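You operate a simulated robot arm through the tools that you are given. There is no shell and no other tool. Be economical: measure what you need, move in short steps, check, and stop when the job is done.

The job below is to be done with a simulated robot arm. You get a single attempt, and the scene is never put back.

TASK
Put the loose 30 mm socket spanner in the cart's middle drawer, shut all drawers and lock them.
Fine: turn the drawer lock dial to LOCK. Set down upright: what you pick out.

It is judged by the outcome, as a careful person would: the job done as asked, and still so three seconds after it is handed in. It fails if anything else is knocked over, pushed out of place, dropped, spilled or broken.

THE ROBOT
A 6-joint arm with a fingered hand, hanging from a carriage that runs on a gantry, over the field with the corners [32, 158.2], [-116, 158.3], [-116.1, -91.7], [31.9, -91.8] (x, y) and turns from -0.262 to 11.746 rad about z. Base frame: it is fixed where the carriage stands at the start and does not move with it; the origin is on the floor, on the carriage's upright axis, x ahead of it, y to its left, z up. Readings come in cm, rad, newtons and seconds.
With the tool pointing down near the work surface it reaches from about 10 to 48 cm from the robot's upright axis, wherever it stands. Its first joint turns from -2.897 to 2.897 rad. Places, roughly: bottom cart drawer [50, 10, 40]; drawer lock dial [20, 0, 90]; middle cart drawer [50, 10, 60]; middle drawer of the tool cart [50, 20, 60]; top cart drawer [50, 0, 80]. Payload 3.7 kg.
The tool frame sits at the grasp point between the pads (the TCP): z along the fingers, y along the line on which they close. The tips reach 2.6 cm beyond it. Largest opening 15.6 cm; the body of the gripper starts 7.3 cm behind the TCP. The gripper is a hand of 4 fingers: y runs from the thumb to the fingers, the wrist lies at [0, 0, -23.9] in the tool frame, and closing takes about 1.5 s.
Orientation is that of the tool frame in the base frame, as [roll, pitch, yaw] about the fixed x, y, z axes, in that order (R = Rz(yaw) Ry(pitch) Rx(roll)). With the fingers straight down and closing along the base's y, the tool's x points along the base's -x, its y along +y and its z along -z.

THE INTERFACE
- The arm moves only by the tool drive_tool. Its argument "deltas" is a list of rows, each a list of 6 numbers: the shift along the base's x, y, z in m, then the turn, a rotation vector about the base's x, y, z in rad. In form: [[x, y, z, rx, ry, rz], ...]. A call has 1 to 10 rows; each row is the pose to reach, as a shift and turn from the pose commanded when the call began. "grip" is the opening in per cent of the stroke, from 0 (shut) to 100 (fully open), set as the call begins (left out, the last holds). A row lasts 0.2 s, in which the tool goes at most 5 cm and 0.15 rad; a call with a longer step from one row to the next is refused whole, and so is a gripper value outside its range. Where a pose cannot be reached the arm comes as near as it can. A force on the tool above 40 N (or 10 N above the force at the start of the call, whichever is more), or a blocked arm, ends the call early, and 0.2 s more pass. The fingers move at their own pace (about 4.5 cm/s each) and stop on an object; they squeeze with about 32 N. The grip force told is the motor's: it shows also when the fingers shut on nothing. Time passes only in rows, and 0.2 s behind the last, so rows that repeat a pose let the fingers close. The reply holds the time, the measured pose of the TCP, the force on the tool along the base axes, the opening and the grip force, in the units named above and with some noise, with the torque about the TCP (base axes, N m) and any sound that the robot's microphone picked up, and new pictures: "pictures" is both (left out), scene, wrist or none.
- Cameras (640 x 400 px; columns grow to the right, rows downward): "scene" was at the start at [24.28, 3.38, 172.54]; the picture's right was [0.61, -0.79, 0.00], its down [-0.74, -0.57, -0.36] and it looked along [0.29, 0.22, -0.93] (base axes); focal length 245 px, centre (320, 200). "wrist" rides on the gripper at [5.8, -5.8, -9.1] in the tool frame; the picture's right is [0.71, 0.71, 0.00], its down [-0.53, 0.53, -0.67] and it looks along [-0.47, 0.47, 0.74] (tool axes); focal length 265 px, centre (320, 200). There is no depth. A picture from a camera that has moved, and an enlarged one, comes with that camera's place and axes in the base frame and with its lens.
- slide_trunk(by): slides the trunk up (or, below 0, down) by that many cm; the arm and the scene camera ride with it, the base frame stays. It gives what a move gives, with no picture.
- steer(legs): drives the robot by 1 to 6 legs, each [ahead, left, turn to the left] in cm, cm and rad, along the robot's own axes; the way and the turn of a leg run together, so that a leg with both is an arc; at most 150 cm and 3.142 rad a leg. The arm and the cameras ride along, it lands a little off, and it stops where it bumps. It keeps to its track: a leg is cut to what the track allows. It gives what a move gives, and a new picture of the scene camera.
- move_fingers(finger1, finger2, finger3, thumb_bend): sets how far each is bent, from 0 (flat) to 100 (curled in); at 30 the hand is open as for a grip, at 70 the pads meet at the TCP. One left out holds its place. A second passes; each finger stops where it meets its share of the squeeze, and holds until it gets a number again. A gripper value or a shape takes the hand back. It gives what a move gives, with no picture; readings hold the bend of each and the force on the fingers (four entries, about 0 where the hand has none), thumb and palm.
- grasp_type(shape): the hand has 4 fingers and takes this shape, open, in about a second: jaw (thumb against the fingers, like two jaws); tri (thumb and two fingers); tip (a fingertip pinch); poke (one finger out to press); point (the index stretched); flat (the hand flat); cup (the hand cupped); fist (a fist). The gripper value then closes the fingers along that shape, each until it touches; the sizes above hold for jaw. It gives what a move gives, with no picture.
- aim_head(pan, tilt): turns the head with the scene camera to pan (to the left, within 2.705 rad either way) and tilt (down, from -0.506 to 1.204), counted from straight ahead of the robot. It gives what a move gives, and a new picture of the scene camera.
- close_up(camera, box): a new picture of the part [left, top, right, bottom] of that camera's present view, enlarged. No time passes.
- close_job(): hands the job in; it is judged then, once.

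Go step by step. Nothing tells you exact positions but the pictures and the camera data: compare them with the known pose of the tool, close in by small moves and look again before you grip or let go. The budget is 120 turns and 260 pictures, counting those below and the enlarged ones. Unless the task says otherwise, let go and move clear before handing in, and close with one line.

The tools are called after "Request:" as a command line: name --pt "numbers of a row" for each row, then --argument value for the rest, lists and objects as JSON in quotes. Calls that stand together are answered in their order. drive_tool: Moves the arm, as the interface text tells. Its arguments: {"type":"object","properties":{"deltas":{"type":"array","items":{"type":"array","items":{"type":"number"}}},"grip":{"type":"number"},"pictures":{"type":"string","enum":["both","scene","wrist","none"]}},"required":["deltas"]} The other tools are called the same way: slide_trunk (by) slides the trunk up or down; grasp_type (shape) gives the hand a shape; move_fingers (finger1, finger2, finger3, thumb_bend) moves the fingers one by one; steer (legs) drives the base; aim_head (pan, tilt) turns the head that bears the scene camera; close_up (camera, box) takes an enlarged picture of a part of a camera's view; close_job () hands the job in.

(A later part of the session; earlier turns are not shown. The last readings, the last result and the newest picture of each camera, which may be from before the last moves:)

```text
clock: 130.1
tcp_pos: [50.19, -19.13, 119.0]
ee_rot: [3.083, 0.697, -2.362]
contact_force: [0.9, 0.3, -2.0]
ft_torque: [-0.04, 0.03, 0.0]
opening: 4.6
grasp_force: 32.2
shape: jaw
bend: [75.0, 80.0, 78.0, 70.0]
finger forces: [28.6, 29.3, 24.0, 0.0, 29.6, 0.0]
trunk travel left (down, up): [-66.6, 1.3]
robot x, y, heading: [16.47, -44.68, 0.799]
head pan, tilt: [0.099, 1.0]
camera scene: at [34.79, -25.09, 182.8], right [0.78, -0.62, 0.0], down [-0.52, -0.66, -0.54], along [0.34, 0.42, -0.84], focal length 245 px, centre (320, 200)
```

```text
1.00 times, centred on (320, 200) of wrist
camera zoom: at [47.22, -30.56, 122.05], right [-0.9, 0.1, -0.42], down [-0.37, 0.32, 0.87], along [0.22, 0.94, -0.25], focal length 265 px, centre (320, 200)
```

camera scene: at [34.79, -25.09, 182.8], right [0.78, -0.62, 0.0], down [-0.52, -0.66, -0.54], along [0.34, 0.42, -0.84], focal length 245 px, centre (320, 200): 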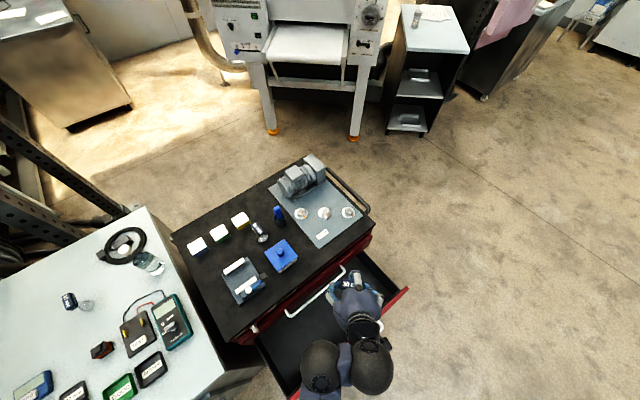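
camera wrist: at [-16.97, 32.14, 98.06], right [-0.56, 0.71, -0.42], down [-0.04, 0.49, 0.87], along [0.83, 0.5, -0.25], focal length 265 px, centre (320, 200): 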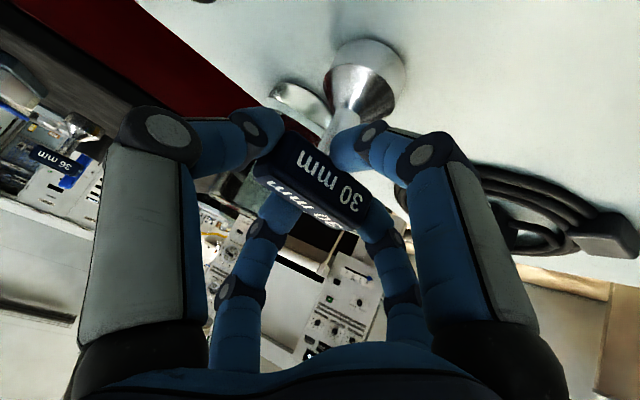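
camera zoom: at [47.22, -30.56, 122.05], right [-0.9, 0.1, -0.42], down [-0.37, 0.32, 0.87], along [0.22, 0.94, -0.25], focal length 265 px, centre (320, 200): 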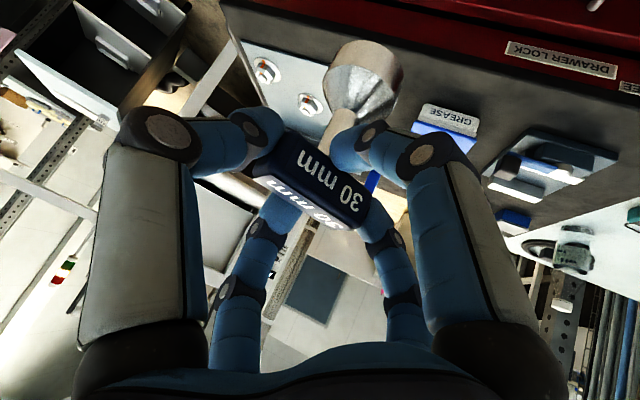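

The wrist camera would come down on the drawer's front edge, so I'll shift 5 cm toward +y, then lower partway and look.

Request:
steer --legs '[[3.5, 3.4, 0]]'

Request:
slide_trunk --by -28

Request:
close_up --camera "wrist" --box '[0, 0, 640, 400]'

Request:
close_up --camera "scene" --box '[200, 180, 460, 400]'

```text
clock: 131.0
tcp_pos: [50.13, -14.37, 119.04]
ee_rot: [3.084, 0.696, -2.362]
contact_force: [-0.6, 0.0, -2.7]
ft_torque: [-0.08, 0.0, 0.0]
opening: 4.59
grasp_force: 31.7
shape: jaw
bend: [75.0, 80.0, 78.0, 70.0]
finger forces: [28.6, 29.4, 23.9, 0.1, 29.7, 0.1]
trunk travel left (down, up): [-66.6, 1.3]
robot x, y, heading: [16.48, -39.6, 0.797]
head pan, tilt: [0.099, 1.0]
camera scene: at [34.76, -20.35, 182.8], right [0.78, -0.62, 0.0], down [-0.53, -0.66, -0.54], along [0.34, 0.42, -0.84], focal length 245 px, centre (320, 200)
```

scene: 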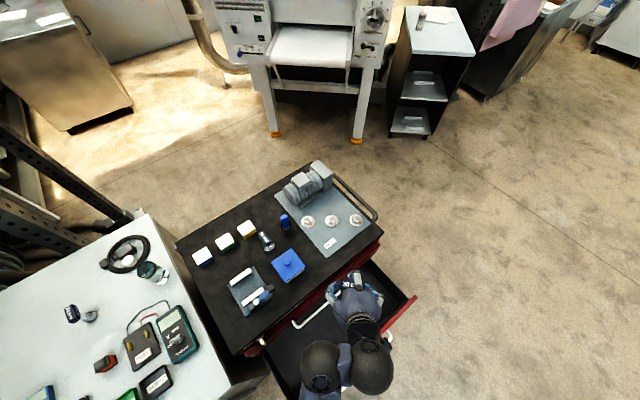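

```text
clock: 133.8
tcp_pos: [50.08, -14.28, 90.99]
ee_rot: [3.085, 0.698, -2.363]
contact_force: [-0.1, 0.4, -2.1]
ft_torque: [-0.04, 0.02, 0.02]
opening: 4.58
grasp_force: 32.2
shape: jaw
bend: [75.0, 80.0, 78.0, 70.0]
finger forces: [28.7, 29.5, 23.9, 0.0, 29.5, 0.0]
trunk travel left (down, up): [-38.6, 29.3]
robot x, y, heading: [16.3, -39.83, 0.797]
head pan, tilt: [0.099, 1.0]
```

```text
1.00 times, centred on (320, 200) of wrist
camera zoom: at [47.18, -25.83, 94.05], right [-0.9, 0.1, -0.42], down [-0.37, 0.32, 0.87], along [0.22, 0.94, -0.25], focal length 265 px, centre (320, 200)
```

zoom: 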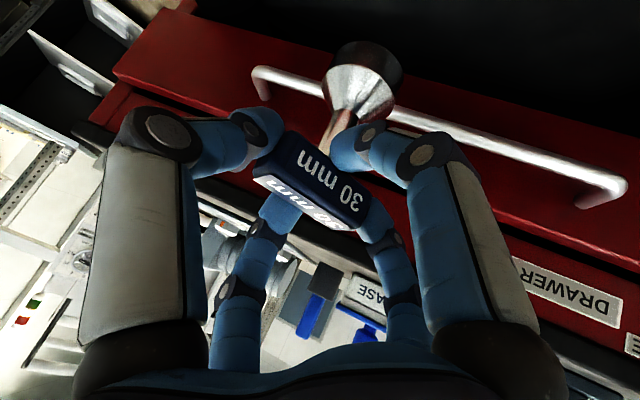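

```text
1.82 times, centred on (330, 290) of scene
camera zoom: at [34.75, -20.35, 154.8], right [0.78, -0.62, 0.0], down [-0.53, -0.66, -0.54], along [0.34, 0.42, -0.84], focal length 445 px, centre (302, 36)
```

zoom: 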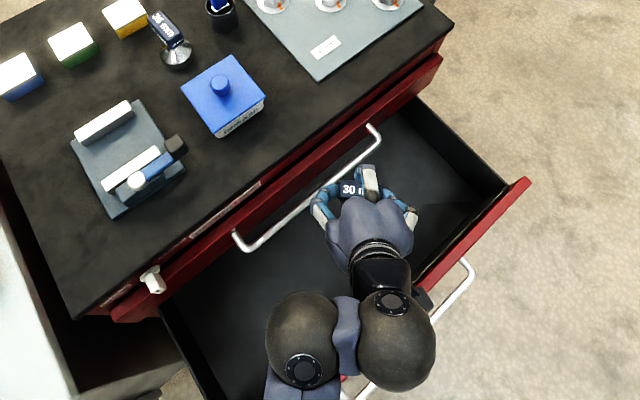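

Finger2 passes about 2 cm from the top drawer's bar. I'll shift 0.8 cm to -y and lower stepwise.

Request:
drive_tool --pt "0 -0.008 0 0 0 0" --pt "0 -0.008 0 0 0 0" --pictures "none"

Request:
slide_trunk --by -8

Request:
close_up --camera "scene" --box '[240, 240, 460, 400]'

Request:
close_up --camera "wrist" --box '[0, 0, 640, 400]'

```text
clock: 134.4
tcp_pos: [50.03, -15.17, 91.06]
ee_rot: [3.086, 0.697, -2.364]
contact_force: [-0.8, -0.1, -3.2]
ft_torque: [-0.01, 0.03, -0.02]
opening: 4.58
grasp_force: 32.0
shape: jaw
bend: [75.0, 80.0, 78.0, 70.0]
finger forces: [28.7, 29.4, 23.8, 0.1, 29.6, 0.0]
trunk travel left (down, up): [-38.6, 29.3]
robot x, y, heading: [16.47, -39.74, 0.795]
head pan, tilt: [0.099, 1.0]
```

```text
clock: 135.6
tcp_pos: [50.01, -15.17, 83.01]
ee_rot: [3.086, 0.696, -2.362]
contact_force: [0.5, 0.1, -1.6]
ft_torque: [-0.01, 0.03, -0.04]
opening: 4.59
grasp_force: 32.3
shape: jaw
bend: [75.0, 80.0, 78.0, 70.0]
finger forces: [28.7, 29.4, 23.9, 0.1, 29.6, 0.0]
trunk travel left (down, up): [-30.6, 37.3]
robot x, y, heading: [16.66, -40.33, 0.798]
head pan, tilt: [0.099, 1.0]
```

```text
2.50 times, centred on (350, 320) of scene
camera zoom: at [34.76, -20.35, 146.8], right [0.78, -0.62, 0.0], down [-0.53, -0.66, -0.54], along [0.34, 0.42, -0.84], focal length 612 px, centre (245, -100)
```

zoom: 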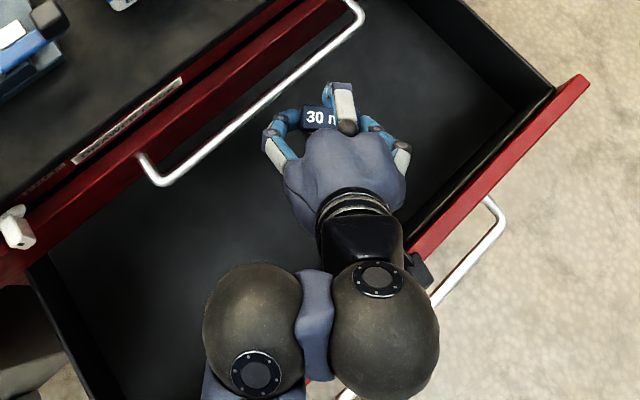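

```text
1.00 times, centred on (320, 200) of wrist
camera zoom: at [47.15, -26.64, 86.08], right [-0.9, 0.1, -0.42], down [-0.37, 0.32, 0.87], along [0.22, 0.94, -0.25], focal length 265 px, centre (320, 200)
```

zoom: 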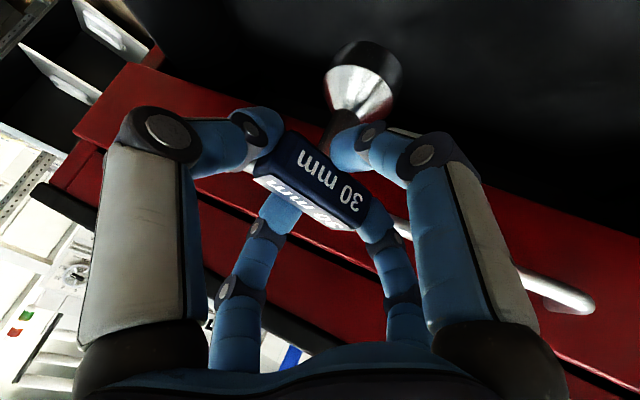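

The camera housing overhangs the drawer's front rim. I'll lower to z≈75 (fingers below the bar), then shift +y before going lower.

Request:
slide_trunk --by -7.5

Request:
close_up --camera "wrist" --box '[0, 0, 640, 400]'

Request:
close_up --camera "scene" --box '[240, 240, 460, 400]'

```text
clock: 136.7
tcp_pos: [50.01, -15.18, 75.57]
ee_rot: [3.085, 0.698, -2.363]
contact_force: [-0.7, -0.7, -3.2]
ft_torque: [-0.03, 0.02, 0.01]
opening: 4.59
grasp_force: 32.4
shape: jaw
bend: [75.0, 80.0, 78.0, 70.0]
finger forces: [28.7, 29.4, 23.9, 0.0, 29.5, 0.0]
trunk travel left (down, up): [-23.1, 44.8]
robot x, y, heading: [16.45, -40.27, 0.798]
head pan, tilt: [0.099, 1.0]
```

```text
1.00 times, centred on (320, 200) of wrist
camera zoom: at [47.15, -26.64, 78.58], right [-0.9, 0.1, -0.42], down [-0.37, 0.32, 0.87], along [0.22, 0.94, -0.25], focal length 265 px, centre (320, 200)
```

zoom: 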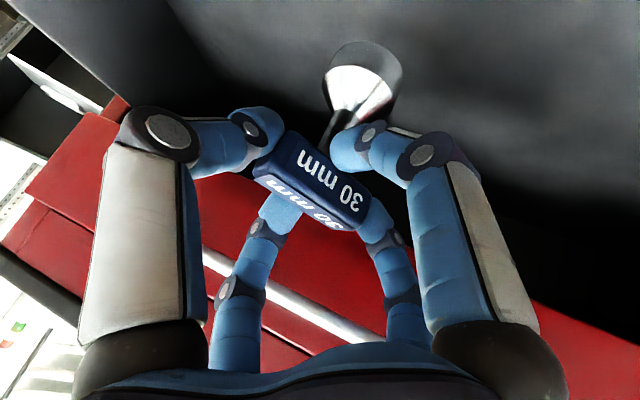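

```text
2.50 times, centred on (350, 320) of scene
camera zoom: at [34.76, -20.35, 139.3], right [0.78, -0.62, 0.0], down [-0.53, -0.66, -0.54], along [0.34, 0.42, -0.84], focal length 612 px, centre (245, -100)
```

zoom: 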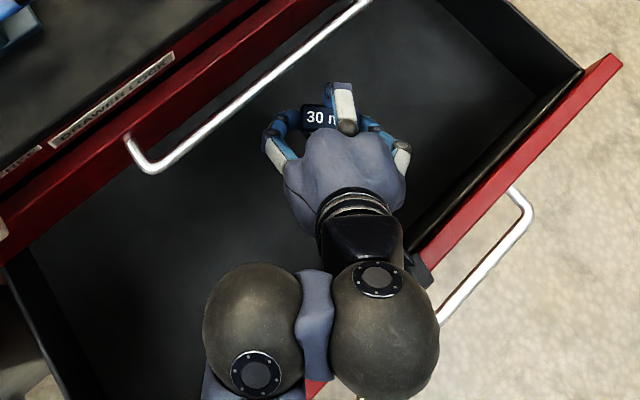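

Request:
drive_tool --pt "0 0.006 0 0 0 0" --pt "0 0.012 0 0 0 0" --pt "0 0.018 0 0 0 0" --pt "0 0.018 0 0 0 0" --pictures "none"

Request:
slide_trunk --by -4

Request:
close_up --camera "wrist" --box '[0, 0, 640, 400]'

Request:
close_up --camera "scene" --box '[240, 240, 460, 400]'

```text
clock: 137.7
tcp_pos: [50.1, -13.35, 75.75]
ee_rot: [3.083, 0.697, -2.362]
contact_force: [0.7, -0.6, -2.4]
ft_torque: [-0.01, 0.02, 0.01]
opening: 4.58
grasp_force: 32.1
shape: jaw
bend: [75.0, 80.0, 78.0, 70.0]
finger forces: [28.7, 29.4, 23.9, 0.0, 29.6, 0.0]
trunk travel left (down, up): [-23.1, 44.8]
robot x, y, heading: [16.44, -40.18, 0.798]
head pan, tilt: [0.099, 1.0]
```

```text
clock: 138.6
tcp_pos: [50.1, -13.37, 71.63]
ee_rot: [3.085, 0.697, -2.362]
contact_force: [0.5, 0.5, -2.8]
ft_torque: [0.0, 0.04, 0.03]
opening: 4.59
grasp_force: 31.8
shape: jaw
bend: [75.0, 80.0, 78.0, 70.0]
finger forces: [28.7, 29.4, 24.0, 0.1, 29.5, 0.0]
trunk travel left (down, up): [-19.1, 48.8]
robot x, y, heading: [16.69, -39.92, 0.797]
head pan, tilt: [0.099, 1.0]
```

```text
1.00 times, centred on (320, 200) of wrist
camera zoom: at [47.15, -24.87, 74.65], right [-0.9, 0.1, -0.42], down [-0.37, 0.32, 0.87], along [0.22, 0.94, -0.25], focal length 265 px, centre (320, 200)
```

zoom: 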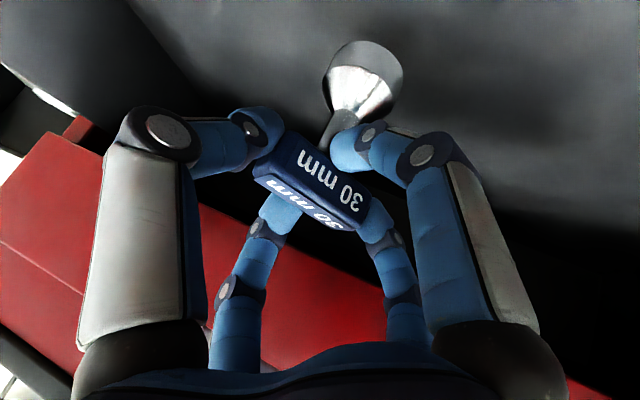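

```text
2.50 times, centred on (350, 320) of scene
camera zoom: at [34.76, -20.35, 135.3], right [0.78, -0.62, 0.0], down [-0.53, -0.66, -0.54], along [0.34, 0.42, -0.84], focal length 612 px, centre (245, -100)
```

zoom: 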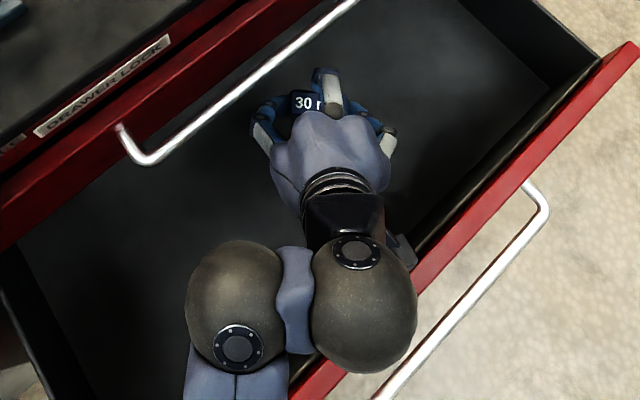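

Clear on all sides. Lower in small steps until the socket touches the drawer floor.

Request:
slide_trunk --by -1.5

Request:
slide_trunk --by -0.8

Request:
close_up --camera "wrist" --box '[200, 0, 520, 200]'

```text
clock: 139.2
tcp_pos: [50.13, -13.37, 70.13]
ee_rot: [3.086, 0.698, -2.363]
contact_force: [-0.5, 0.0, -3.2]
ft_torque: [-0.02, 0.0, 0.01]
opening: 4.56
grasp_force: 31.5
shape: jaw
bend: [75.0, 80.0, 78.0, 70.0]
finger forces: [28.7, 29.4, 24.1, 0.1, 29.5, 0.0]
trunk travel left (down, up): [-17.6, 50.3]
robot x, y, heading: [16.96, -40.15, 0.803]
head pan, tilt: [0.099, 1.0]
```

```text
clock: 139.7
tcp_pos: [50.06, -12.99, 69.7]
ee_rot: [3.082, 0.702, -2.366]
contact_force: [0.6, 0.4, -2.7]
ft_torque: [-0.01, 0.02, -0.01]
opening: 4.59
grasp_force: 31.7
shape: jaw
bend: [75.0, 80.0, 78.0, 70.0]
finger forces: [28.8, 29.4, 24.0, 0.0, 29.5, 0.0]
trunk travel left (down, up): [-16.8, 51.1]
robot x, y, heading: [16.37, -40.15, 0.797]
head pan, tilt: [0.099, 1.0]
```

```text
2.00 times, centred on (360, 100) of wrist
camera zoom: at [47.15, -24.5, 72.74], right [-0.9, 0.11, -0.42], down [-0.38, 0.31, 0.87], along [0.22, 0.94, -0.24], focal length 531 px, centre (240, 400)
```

zoom: 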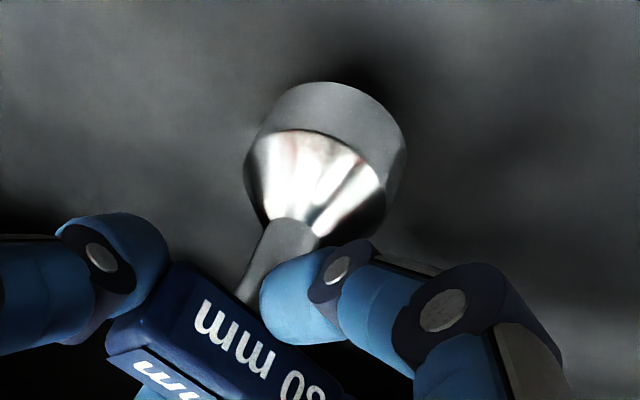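

The pose shifted oddly without tool force: maybe the arm is touching the drawer rim. Check.

Request:
slide_trunk --by 1.2

Request:
close_up --camera "scene" --box '[200, 200, 480, 400]'

Request:
close_up --camera "wrist" --box '[200, 0, 520, 200]'

```text
clock: 140.3
tcp_pos: [49.97, -13.42, 70.4]
ee_rot: [3.086, 0.696, -2.363]
contact_force: [0.5, -0.3, -2.1]
ft_torque: [-0.04, 0.01, 0.02]
opening: 4.59
grasp_force: 31.5
shape: jaw
bend: [75.0, 80.0, 78.0, 70.0]
finger forces: [28.8, 29.5, 24.0, 0.0, 29.7, 0.1]
trunk travel left (down, up): [-18.0, 49.9]
robot x, y, heading: [16.45, -40.21, 0.799]
head pan, tilt: [0.099, 1.0]
```

```text
2.00 times, centred on (340, 300) of scene
camera zoom: at [34.76, -20.36, 134.11], right [0.78, -0.62, 0.0], down [-0.53, -0.66, -0.54], along [0.34, 0.42, -0.84], focal length 490 px, centre (280, 0)
```

zoom: 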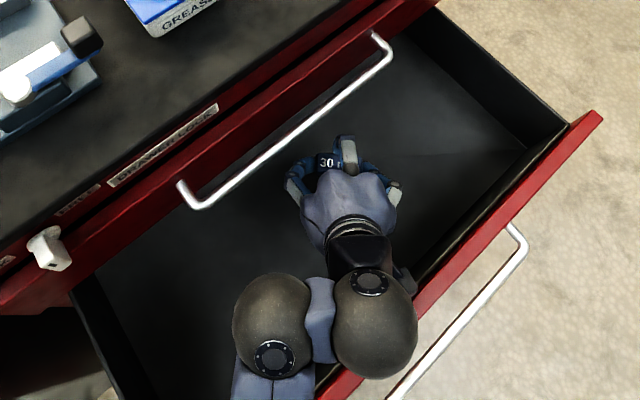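

```text
2.00 times, centred on (360, 100) of wrist
camera zoom: at [47.13, -24.92, 73.42], right [-0.9, 0.1, -0.42], down [-0.37, 0.32, 0.87], along [0.22, 0.94, -0.25], focal length 531 px, centre (240, 400)
```

zoom: 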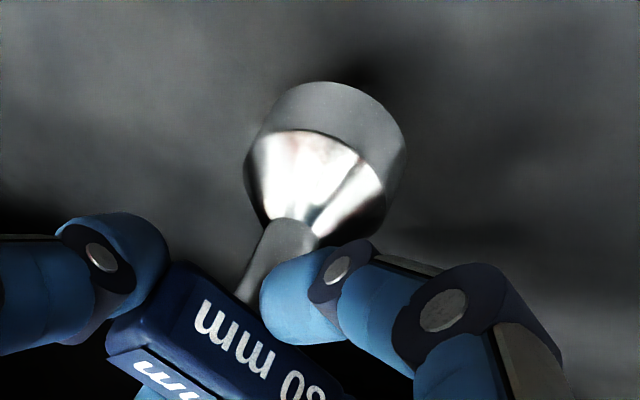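

The drawer floor computes to z≈60.3, so floor contact is expected around TCP z≈69.3. I'll lower again in finer steps watching readings.

Request:
slide_trunk --by -0.5

Request:
slide_trunk --by -0.4

Request:
slide_trunk --by -0.4

Request:
close_up --camera "scene" --box '[280, 280, 440, 400]'

```text
clock: 140.9
tcp_pos: [49.98, -13.49, 69.97]
ee_rot: [3.086, 0.697, -2.363]
contact_force: [-0.1, 0.4, -2.1]
ft_torque: [-0.04, 0.02, -0.01]
opening: 4.6
grasp_force: 32.0
shape: jaw
bend: [75.0, 80.0, 78.0, 70.0]
finger forces: [28.8, 29.4, 24.1, 0.1, 29.7, 0.0]
trunk travel left (down, up): [-17.5, 50.4]
robot x, y, heading: [16.71, -40.09, 0.799]
head pan, tilt: [0.099, 1.0]
```

```text
clock: 141.4
tcp_pos: [50.02, -13.27, 69.64]
ee_rot: [3.084, 0.695, -2.363]
contact_force: [0.1, 0.7, -2.6]
ft_torque: [0.0, 0.0, 0.0]
opening: 4.57
grasp_force: 32.3
shape: jaw
bend: [75.0, 80.0, 78.0, 70.0]
finger forces: [28.8, 29.5, 24.1, 0.0, 29.8, 0.1]
trunk travel left (down, up): [-17.1, 50.8]
robot x, y, heading: [16.27, -40.18, 0.798]
head pan, tilt: [0.099, 1.0]
```

```text
clock: 141.9
tcp_pos: [50.04, -12.75, 69.59]
ee_rot: [3.085, 0.702, -2.365]
contact_force: [-0.6, -1.0, -2.2]
ft_torque: [-0.02, 0.05, 0.0]
opening: 4.6
grasp_force: 31.5
shape: jaw
bend: [75.0, 80.0, 78.0, 70.0]
finger forces: [28.8, 29.4, 24.0, 0.0, 29.8, 0.0]
trunk travel left (down, up): [-16.7, 51.2]
robot x, y, heading: [16.48, -39.82, 0.797]
head pan, tilt: [0.099, 1.0]
```

```text
3.33 times, centred on (360, 340) of scene
camera zoom: at [34.68, -20.13, 133.28], right [0.78, -0.62, 0.0], down [-0.53, -0.66, -0.54], along [0.34, 0.42, -0.84], focal length 816 px, centre (187, -267)
```

zoom: 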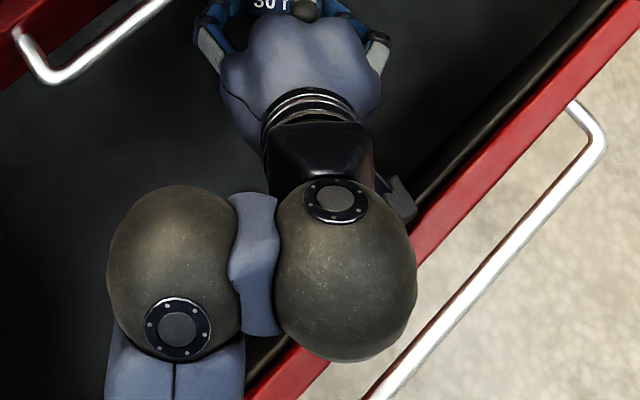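

The upper arm seems to be resting on the drawer's rim. I'll raise the trunk a little and lower the hand with the arm instead.

Request:
slide_trunk --by 1.3

Request:
drive_tool --pt "0 0 -0.004 0 0 0" --pt "0 0 -0.008 0 0 0" --pt "0 0 -0.01 0 0 0" --pt "0 0 -0.01 0 0 0"

```text
clock: 142.6
tcp_pos: [50.12, -13.41, 70.25]
ee_rot: [3.087, 0.695, -2.362]
contact_force: [0.5, 0.1, -2.9]
ft_torque: [-0.05, 0.03, 0.02]
opening: 4.58
grasp_force: 31.8
shape: jaw
bend: [75.0, 80.0, 78.0, 70.0]
finger forces: [28.7, 29.4, 24.0, 0.0, 29.7, 0.0]
trunk travel left (down, up): [-18.0, 49.9]
robot x, y, heading: [16.41, -39.96, 0.798]
head pan, tilt: [0.099, 1.0]
```

```text
clock: 143.6
tcp_pos: [50.27, -13.32, 70.55]
ee_rot: [3.085, 0.695, -2.364]
contact_force: [0.2, -0.3, -2.5]
ft_torque: [-0.06, 0.01, 0.01]
opening: 4.58
grasp_force: 31.6
shape: jaw
bend: [75.0, 80.0, 78.0, 70.0]
finger forces: [28.7, 29.4, 24.0, 0.1, 29.7, 0.1]
out of reach, approached as far as the arm can: row 1, 2, 3, 4
trunk travel left (down, up): [-18.0, 49.9]
robot x, y, heading: [16.54, -39.76, 0.796]
head pan, tilt: [0.099, 1.0]
camera scene: at [34.75, -20.35, 134.2], right [0.78, -0.62, 0.0], down [-0.53, -0.66, -0.54], along [0.34, 0.42, -0.84], focal length 245 px, centre (320, 200)
camera wrist: at [47.15, -24.87, 73.55], right [-0.9, 0.1, -0.42], down [-0.37, 0.32, 0.87], along [0.22, 0.94, -0.25], focal length 265 px, centre (320, 200)
```

scene: 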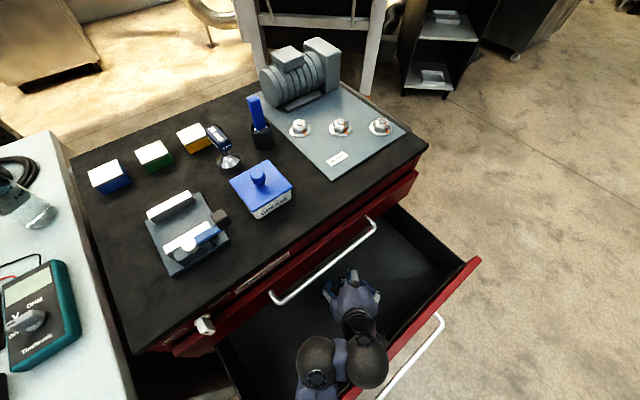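
wrist: 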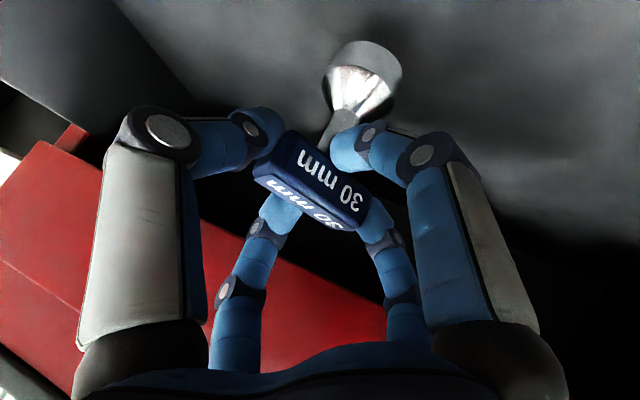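

Request:
aim_head --pan 0.05 --tilt 1.2

Request:
close_up --camera "scene" --box '[200, 180, 480, 400]'

```text
clock: 144.3
tcp_pos: [50.03, -13.33, 70.5]
ee_rot: [3.085, 0.697, -2.363]
contact_force: [-0.3, -0.4, -2.6]
ft_torque: [-0.05, 0.02, -0.03]
opening: 4.58
grasp_force: 32.0
shape: jaw
bend: [75.0, 80.0, 78.0, 70.0]
finger forces: [28.7, 29.4, 24.1, 0.0, 29.7, 0.0]
trunk travel left (down, up): [-18.0, 49.9]
robot x, y, heading: [17.01, -39.85, 0.798]
head pan, tilt: [0.051, 1.201]
camera scene: at [34.11, -21.6, 132.94], right [0.75, -0.66, 0.0], down [-0.62, -0.7, -0.36], along [0.24, 0.27, -0.93], focal length 245 px, centre (320, 200)
```

scene: 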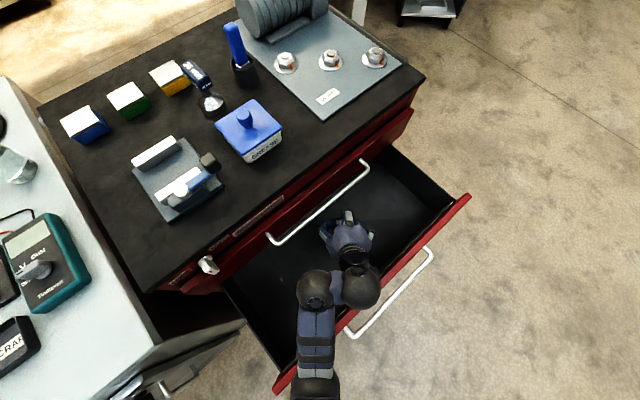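

```text
1.82 times, centred on (340, 290) of scene
camera zoom: at [34.11, -21.6, 132.94], right [0.75, -0.66, 0.0], down [-0.62, -0.7, -0.36], along [0.24, 0.27, -0.93], focal length 445 px, centre (284, 36)
```

zoom: 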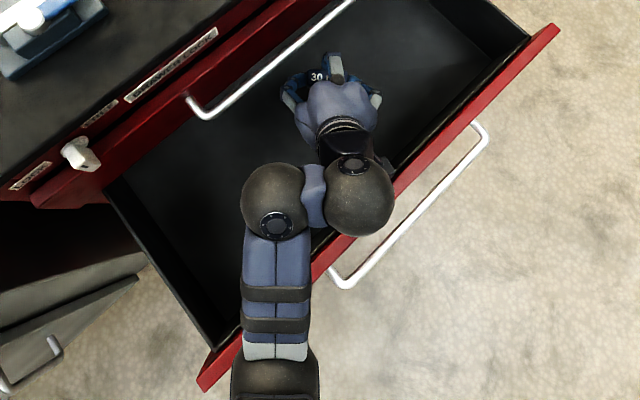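

Most likely the wrist camera's housing is touching the inner front wall (y≈-27.5). I'll shift the hand 1 cm further +y and lower again.

Request:
drive_tool --pt "0 0.005 0 0 0 0" --pt "0 0.01 0 0 0 0" --pt "0 0.012 0 0 0 0" --pt "0 0.012 0 0 0 0" --pictures "wrist"

Request:
slide_trunk --by -0.8

Request:
slide_trunk --by -0.4

```text
clock: 145.3
tcp_pos: [50.1, -12.06, 70.58]
ee_rot: [3.086, 0.695, -2.365]
contact_force: [-0.6, 0.6, -2.1]
ft_torque: [-0.02, 0.03, -0.04]
opening: 4.61
grasp_force: 32.0
shape: jaw
bend: [75.0, 80.0, 78.0, 70.0]
finger forces: [28.6, 29.4, 24.0, 0.0, 29.7, 0.1]
trunk travel left (down, up): [-18.0, 49.9]
robot x, y, heading: [16.48, -39.95, 0.797]
head pan, tilt: [0.051, 1.201]
camera wrist: at [47.1, -23.67, 73.66], right [-0.9, 0.1, -0.42], down [-0.37, 0.32, 0.87], along [0.22, 0.94, -0.25], focal length 265 px, centre (320, 200)
```

wrist: 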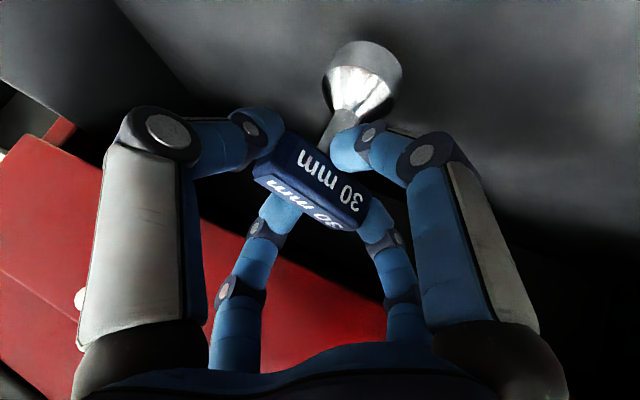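

```text
clock: 145.8
tcp_pos: [49.97, -12.15, 69.72]
ee_rot: [3.086, 0.694, -2.364]
contact_force: [0.0, 0.9, -1.4]
ft_torque: [-0.04, 0.06, -0.01]
opening: 4.57
grasp_force: 31.8
shape: jaw
bend: [75.0, 80.0, 78.0, 70.0]
finger forces: [28.7, 29.4, 24.1, 0.1, 29.7, 0.0]
trunk travel left (down, up): [-17.2, 50.7]
robot x, y, heading: [16.8, -40.12, 0.797]
head pan, tilt: [0.051, 1.201]
```

```text
clock: 146.4
tcp_pos: [49.98, -11.98, 69.51]
ee_rot: [3.083, 0.698, -2.363]
contact_force: [1.2, 0.5, -1.9]
ft_torque: [-0.01, 0.02, 0.0]
opening: 4.56
grasp_force: 31.7
shape: jaw
bend: [75.0, 80.0, 78.0, 70.0]
finger forces: [28.9, 29.4, 24.0, 0.1, 29.8, 0.0]
trunk travel left (down, up): [-16.8, 51.1]
robot x, y, heading: [16.42, -39.72, 0.801]
head pan, tilt: [0.051, 1.201]
```

Contact recurs at the same trunk height, so it's likely the low-hanging elbow on the drawer rim. I'll retreat upward and re-approach more frontally (heading ≈1.4), keeping the elbow in front of the drawer.

Request:
slide_trunk --by 4

Request:
drive_tool --pt "0 -0.01 0 0 0 0" --pt "0 -0.02 0 0 0 0" --pt "0 -0.028 0 0 0 0" --pt "0 -0.028 0 0 0 0" --pictures "none"

Request:
slide_trunk --by 24

Request:
steer --legs '[[-14.3, -13.9, 0], [0, 0, 0.6]]'

```text
clock: 147.2
tcp_pos: [49.98, -12.08, 73.29]
ee_rot: [3.085, 0.694, -2.363]
contact_force: [1.6, 0.3, -1.9]
ft_torque: [-0.01, 0.0, -0.01]
opening: 4.59
grasp_force: 32.4
shape: jaw
bend: [75.0, 80.0, 78.0, 70.0]
finger forces: [28.7, 29.3, 24.0, 0.0, 29.6, 0.0]
trunk travel left (down, up): [-20.8, 47.1]
robot x, y, heading: [16.74, -39.84, 0.802]
head pan, tilt: [0.051, 1.201]
```

```text
clock: 148.2
tcp_pos: [50.04, -14.98, 73.29]
ee_rot: [3.086, 0.694, -2.362]
contact_force: [-0.7, 0.4, -2.5]
ft_torque: [-0.02, 0.04, -0.01]
opening: 4.62
grasp_force: 31.7
shape: jaw
bend: [75.0, 80.0, 78.0, 70.0]
finger forces: [28.7, 29.3, 24.0, 0.0, 29.6, 0.0]
trunk travel left (down, up): [-20.8, 47.1]
robot x, y, heading: [16.48, -40.48, 0.798]
head pan, tilt: [0.051, 1.201]
```

```text
clock: 150.7
tcp_pos: [50.0, -14.97, 97.34]
ee_rot: [3.087, 0.696, -2.364]
contact_force: [-0.1, 0.0, -1.9]
ft_torque: [-0.01, 0.05, 0.02]
opening: 4.56
grasp_force: 31.6
shape: jaw
bend: [75.0, 80.0, 78.0, 70.0]
finger forces: [28.6, 29.4, 24.0, 0.0, 29.6, 0.0]
trunk travel left (down, up): [-44.8, 23.1]
robot x, y, heading: [16.62, -39.78, 0.8]
head pan, tilt: [0.051, 1.201]
```

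```text
clock: 153.9
tcp_pos: [29.59, -20.13, 97.32]
ee_rot: [3.086, 0.693, -1.757]
contact_force: [0.2, 0.1, -3.2]
ft_torque: [-0.06, -0.03, 0.03]
opening: 4.59
grasp_force: 31.9
shape: jaw
bend: [75.0, 80.0, 78.0, 70.0]
finger forces: [28.3, 29.2, 23.8, 0.1, 29.5, 0.1]
trunk travel left (down, up): [-44.8, 23.1]
robot x, y, heading: [16.38, -59.73, 1.408]
head pan, tilt: [0.051, 1.201]
camera scene: at [20.24, -34.53, 159.74], right [0.99, -0.12, 0.0], down [-0.11, -0.93, -0.36], along [0.04, 0.36, -0.93], focal length 245 px, centre (320, 200)
```

scene: 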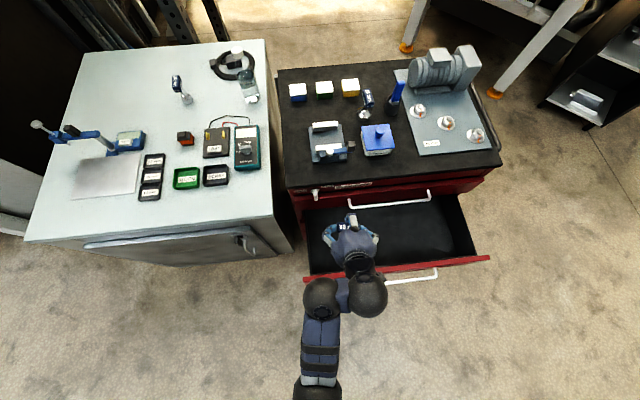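

Request:
steer --legs '[[6.9, -12.4, 0]]'

Request:
slide_trunk --by -10

Request:
close_up --camera "wrist" --box '[0, 0, 640, 400]'

Request:
close_up --camera "scene" --box '[220, 180, 440, 400]'

```text
clock: 155.3
tcp_pos: [43.14, -15.33, 97.4]
ee_rot: [3.086, 0.694, -1.756]
contact_force: [0.4, 0.1, -3.2]
ft_torque: [-0.03, 0.0, -0.01]
opening: 4.57
grasp_force: 32.5
shape: jaw
bend: [75.0, 80.0, 78.0, 70.0]
finger forces: [28.3, 29.3, 23.9, 0.1, 29.6, 0.0]
trunk travel left (down, up): [-44.8, 23.1]
robot x, y, heading: [30.19, -55.06, 1.402]
head pan, tilt: [0.051, 1.201]
camera scene: at [33.76, -29.76, 159.74], right [0.99, -0.12, 0.0], down [-0.11, -0.93, -0.36], along [0.04, 0.36, -0.93], focal length 245 px, centre (320, 200)
```

scene: 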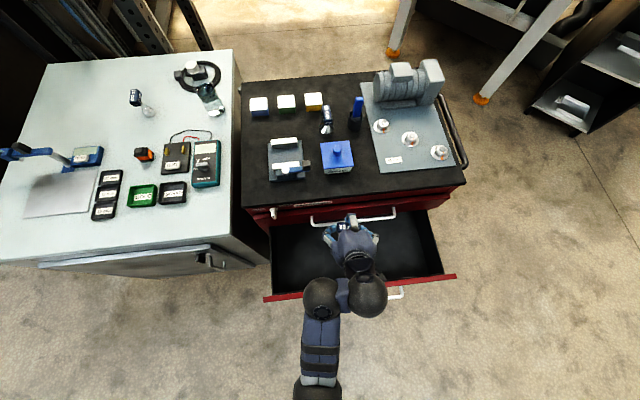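

```text
clock: 156.6
tcp_pos: [43.06, -15.24, 87.37]
ee_rot: [3.085, 0.695, -1.757]
contact_force: [-0.9, 1.1, -2.5]
ft_torque: [-0.07, -0.01, -0.03]
opening: 4.58
grasp_force: 31.6
shape: jaw
bend: [75.0, 80.0, 78.0, 70.0]
finger forces: [28.3, 29.4, 23.9, 0.0, 29.6, 0.1]
trunk travel left (down, up): [-34.8, 33.1]
robot x, y, heading: [29.76, -54.66, 1.405]
head pan, tilt: [0.051, 1.201]
```

```text
1.00 times, centred on (320, 200) of wrist
camera zoom: at [47.28, -26.34, 90.44], right [-0.8, -0.43, -0.42], down [-0.49, 0.05, 0.87], along [-0.35, 0.9, -0.25], focal length 265 px, centre (320, 200)
```

zoom: 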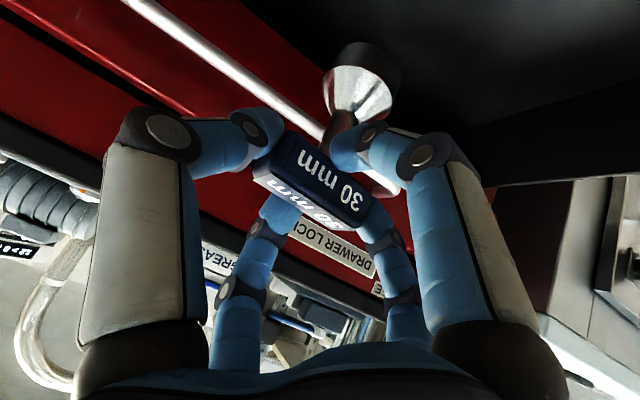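

```text
1.82 times, centred on (330, 290) of scene
camera zoom: at [33.77, -29.76, 149.74], right [0.99, -0.12, 0.0], down [-0.11, -0.93, -0.36], along [0.04, 0.36, -0.93], focal length 445 px, centre (302, 36)
```

zoom: 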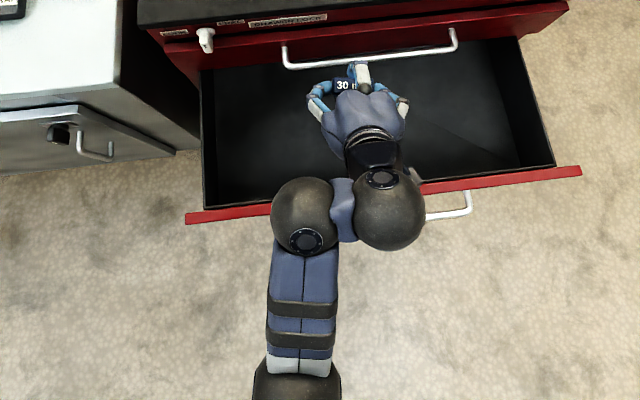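

finger3 is ~3 cm clear of the bar. Continue down to z≈75.

Request:
slide_trunk --by -12

Request:
drive_tool --pt "0 0.01 0 0 0 0" --pt "0 0.02 0 0 0 0" --pt "0 0.02 0 0 0 0" --pictures "none"

Request:
slide_trunk --by -4

Request:
close_up --camera "wrist" --box '[0, 0, 640, 400]'

Request:
close_up --camera "scene" --box '[220, 180, 440, 400]'

```text
clock: 158.1
tcp_pos: [43.12, -15.17, 75.28]
ee_rot: [3.085, 0.694, -1.755]
contact_force: [-1.2, -0.1, -3.5]
ft_torque: [-0.03, 0.01, 0.02]
opening: 4.61
grasp_force: 32.3
shape: jaw
bend: [75.0, 80.0, 78.0, 70.0]
finger forces: [28.3, 29.4, 23.9, 0.0, 29.6, 0.0]
trunk travel left (down, up): [-22.8, 45.1]
robot x, y, heading: [30.04, -54.91, 1.402]
head pan, tilt: [0.051, 1.201]
```

```text
clock: 158.9
tcp_pos: [43.05, -13.28, 75.3]
ee_rot: [3.086, 0.69, -1.757]
contact_force: [0.2, -0.1, -2.6]
ft_torque: [-0.05, -0.02, 0.02]
opening: 4.58
grasp_force: 31.9
shape: jaw
bend: [75.0, 80.0, 78.0, 70.0]
finger forces: [28.4, 29.4, 23.9, 0.0, 29.8, 0.1]
trunk travel left (down, up): [-22.8, 45.1]
robot x, y, heading: [30.17, -54.64, 1.403]
head pan, tilt: [0.051, 1.201]
```

```text
clock: 159.8
tcp_pos: [43.09, -13.36, 71.42]
ee_rot: [3.086, 0.689, -1.756]
contact_force: [-0.1, -0.6, -2.0]
ft_torque: [-0.04, 0.01, 0.0]
opening: 4.57
grasp_force: 31.8
shape: jaw
bend: [75.0, 80.0, 78.0, 70.0]
finger forces: [28.2, 29.3, 24.0, 0.0, 29.6, 0.0]
trunk travel left (down, up): [-18.8, 49.1]
robot x, y, heading: [29.93, -54.84, 1.404]
head pan, tilt: [0.051, 1.201]
```

```text
1.00 times, centred on (320, 200) of wrist
camera zoom: at [47.21, -24.37, 74.51], right [-0.8, -0.43, -0.42], down [-0.49, 0.05, 0.87], along [-0.35, 0.9, -0.25], focal length 265 px, centre (320, 200)
```

zoom: 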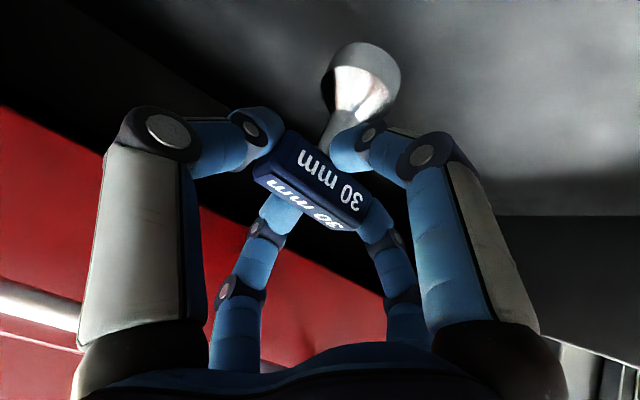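

```text
1.82 times, centred on (330, 290) of scene
camera zoom: at [33.77, -29.76, 133.74], right [0.99, -0.12, 0.0], down [-0.11, -0.93, -0.36], along [0.04, 0.36, -0.93], focal length 445 px, centre (302, 36)
```

zoom: 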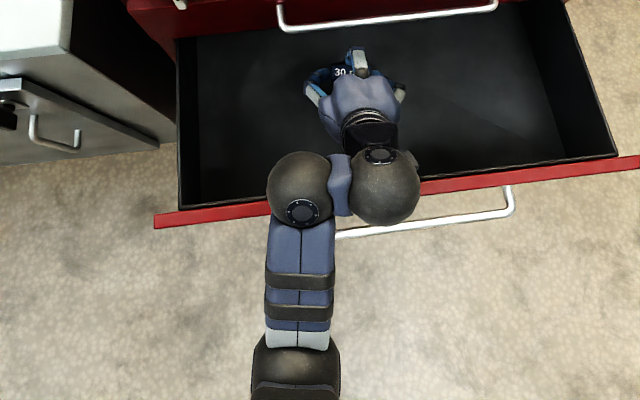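

Good clearance. Lower finely to contact.

Request:
slide_trunk --by -1.5

Request:
slide_trunk --by -0.4

Request:
slide_trunk --by -0.3

Request:
close_up --camera "wrist" --box '[200, 0, 520, 200]'

```text
clock: 160.4
tcp_pos: [43.0, -13.34, 69.86]
ee_rot: [3.087, 0.689, -1.758]
contact_force: [0.0, -0.1, -2.0]
ft_torque: [-0.04, -0.04, 0.01]
opening: 4.58
grasp_force: 31.5
shape: jaw
bend: [75.0, 80.0, 78.0, 70.0]
finger forces: [28.3, 29.3, 24.0, 0.0, 29.6, 0.1]
trunk travel left (down, up): [-17.3, 50.6]
robot x, y, heading: [30.19, -55.23, 1.403]
head pan, tilt: [0.051, 1.201]
```

```text
clock: 160.9
tcp_pos: [43.11, -13.32, 69.47]
ee_rot: [3.086, 0.69, -1.755]
contact_force: [-0.1, 1.0, -2.1]
ft_torque: [-0.05, -0.03, 0.04]
opening: 4.57
grasp_force: 31.7
shape: jaw
bend: [75.0, 80.0, 78.0, 70.0]
finger forces: [28.3, 29.3, 24.0, 0.0, 29.8, 0.0]
trunk travel left (down, up): [-16.9, 51.0]
robot x, y, heading: [29.79, -55.28, 1.408]
head pan, tilt: [0.051, 1.201]
```

```text
clock: 161.4
tcp_pos: [42.98, -13.37, 69.18]
ee_rot: [3.088, 0.689, -1.755]
contact_force: [0.3, 0.7, -2.4]
ft_torque: [-0.04, 0.02, 0.0]
opening: 4.54
grasp_force: 32.1
shape: jaw
bend: [75.0, 80.0, 78.0, 70.0]
finger forces: [28.3, 29.4, 23.8, 0.1, 29.6, 0.0]
trunk travel left (down, up): [-16.6, 51.3]
robot x, y, heading: [29.66, -55.32, 1.401]
head pan, tilt: [0.051, 1.201]
```

```text
2.00 times, centred on (360, 100) of wrist
camera zoom: at [47.21, -24.38, 72.31], right [-0.8, -0.43, -0.42], down [-0.49, 0.05, 0.87], along [-0.35, 0.9, -0.25], focal length 531 px, centre (240, 400)
```

zoom: 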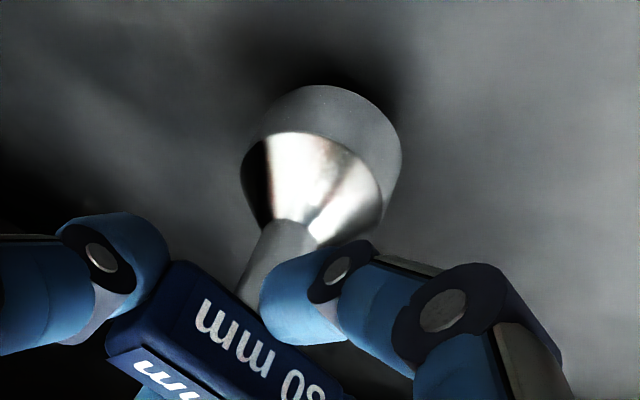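

No deflection now. Continue in small steps until the floor is felt.

Request:
slide_trunk --by -0.4

Request:
slide_trunk --by -0.3

Request:
slide_trunk --by -0.3

```text
clock: 162.0
tcp_pos: [43.08, -13.45, 68.8]
ee_rot: [3.089, 0.69, -1.757]
contact_force: [0.4, -1.0, -2.2]
ft_torque: [-0.01, 0.0, 0.0]
opening: 4.59
grasp_force: 32.1
shape: jaw
bend: [75.0, 80.0, 78.0, 70.0]
finger forces: [28.3, 29.3, 23.9, 0.1, 29.6, 0.0]
trunk travel left (down, up): [-16.2, 51.7]
robot x, y, heading: [30.14, -54.6, 1.405]
head pan, tilt: [0.051, 1.201]
```

```text
clock: 162.5
tcp_pos: [42.98, -13.32, 68.39]
ee_rot: [3.088, 0.69, -1.756]
contact_force: [-0.1, -0.9, -2.4]
ft_torque: [-0.06, -0.05, 0.0]
opening: 4.61
grasp_force: 32.2
shape: jaw
bend: [75.0, 80.0, 78.0, 70.0]
finger forces: [28.2, 29.3, 24.0, 0.1, 29.6, 0.0]
trunk travel left (down, up): [-15.9, 52.0]
robot x, y, heading: [29.98, -54.96, 1.404]
head pan, tilt: [0.051, 1.201]
```

```text
clock: 163.0
tcp_pos: [43.09, -13.33, 68.1]
ee_rot: [3.086, 0.688, -1.754]
contact_force: [0.3, -1.1, -2.2]
ft_torque: [-0.02, -0.01, -0.01]
opening: 4.55
grasp_force: 32.7
shape: jaw
bend: [75.0, 80.0, 78.0, 70.0]
finger forces: [28.5, 29.2, 24.1, 0.1, 29.6, 0.1]
trunk travel left (down, up): [-15.6, 52.3]
robot x, y, heading: [30.33, -55.35, 1.405]
head pan, tilt: [0.051, 1.201]
```

Request:
slide_trunk --by -0.4

Request:
slide_trunk --by -0.4

Request:
close_up --camera "wrist" --box '[200, 0, 520, 200]'

Request:
close_up --camera "scene" --box '[220, 180, 440, 400]'

```text
clock: 163.5
tcp_pos: [43.16, -13.12, 68.0]
ee_rot: [3.087, 0.697, -1.757]
contact_force: [1.3, 2.1, 11.6]
ft_torque: [-0.03, -0.11, 0.01]
opening: 4.58
grasp_force: 32.1
shape: jaw
bend: [76.0, 80.0, 78.0, 69.0]
finger forces: [27.3, 31.6, 28.9, 0.0, 32.6, 0.0]
trunk travel left (down, up): [-15.2, 52.7]
robot x, y, heading: [29.91, -54.82, 1.404]
head pan, tilt: [0.051, 1.201]
```

```text
clock: 164.1
tcp_pos: [43.21, -12.93, 67.66]
ee_rot: [3.09, 0.697, -1.755]
contact_force: [0.8, -0.7, 33.9]
ft_torque: [-0.08, -0.6, 0.11]
opening: 4.72
grasp_force: 31.4
shape: jaw
bend: [76.0, 80.0, 77.0, 68.0]
finger forces: [30.7, 35.6, 28.4, 0.0, 37.4, 0.0]
trunk travel left (down, up): [-14.8, 53.1]
robot x, y, heading: [29.91, -55.1, 1.402]
head pan, tilt: [0.051, 1.201]
```

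```text
2.00 times, centred on (360, 100) of wrist
camera zoom: at [47.35, -24.01, 70.79], right [-0.8, -0.43, -0.43], down [-0.49, 0.05, 0.87], along [-0.35, 0.9, -0.25], focal length 531 px, centre (240, 400)
```

zoom: 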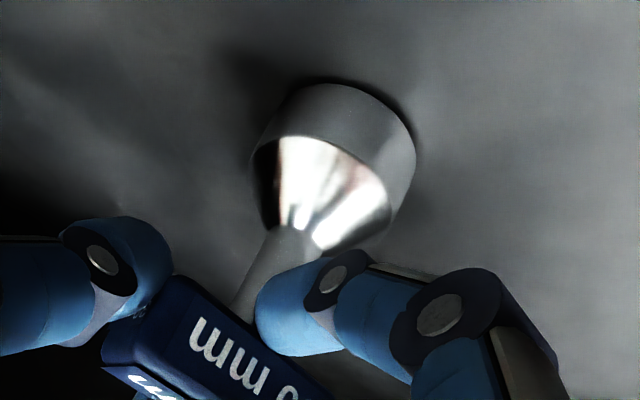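

```text
1.82 times, centred on (330, 290) of scene
camera zoom: at [33.83, -29.61, 129.82], right [0.99, -0.12, 0.0], down [-0.11, -0.93, -0.36], along [0.04, 0.36, -0.93], focal length 445 px, centre (302, 36)
```

zoom: 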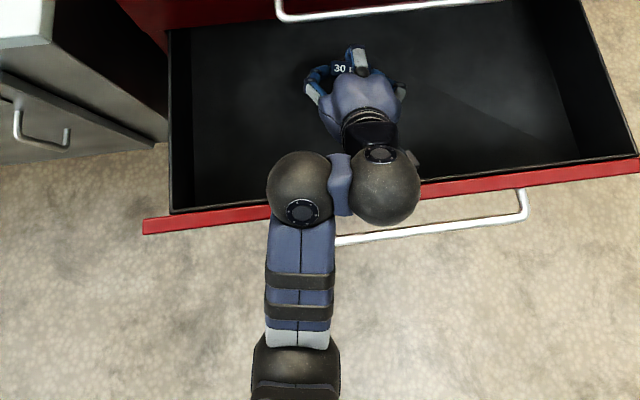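

Floor contact felt (34 N). Relieve by 0.6 cm until the load is light, then release.

Request:
slide_trunk --by 0.5

Request:
close_up --camera "wrist" --box '[200, 0, 520, 200]'

```text
clock: 164.6
tcp_pos: [43.19, -13.33, 67.79]
ee_rot: [3.087, 0.687, -1.757]
contact_force: [2.9, -1.1, 13.7]
ft_torque: [-0.13, -0.42, 0.02]
opening: 4.65
grasp_force: 32.1
shape: jaw
bend: [76.0, 80.0, 77.0, 68.0]
finger forces: [31.2, 34.0, 26.0, 0.0, 37.4, 0.1]
trunk travel left (down, up): [-15.3, 52.6]
robot x, y, heading: [29.81, -55.19, 1.403]
head pan, tilt: [0.051, 1.201]
```

```text
2.00 times, centred on (360, 100) of wrist
camera zoom: at [47.31, -24.34, 70.96], right [-0.8, -0.43, -0.42], down [-0.49, 0.06, 0.87], along [-0.35, 0.9, -0.25], focal length 531 px, centre (240, 400)
```

zoom: 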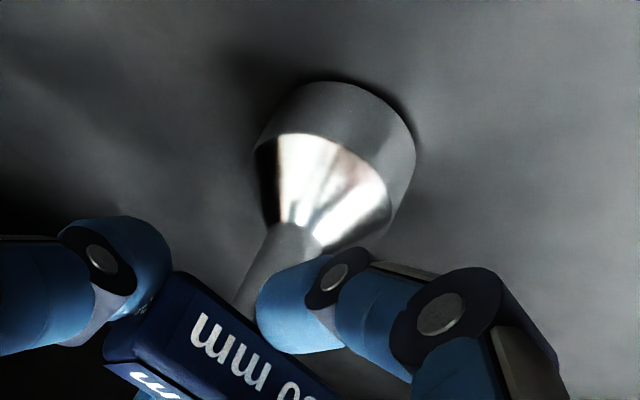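

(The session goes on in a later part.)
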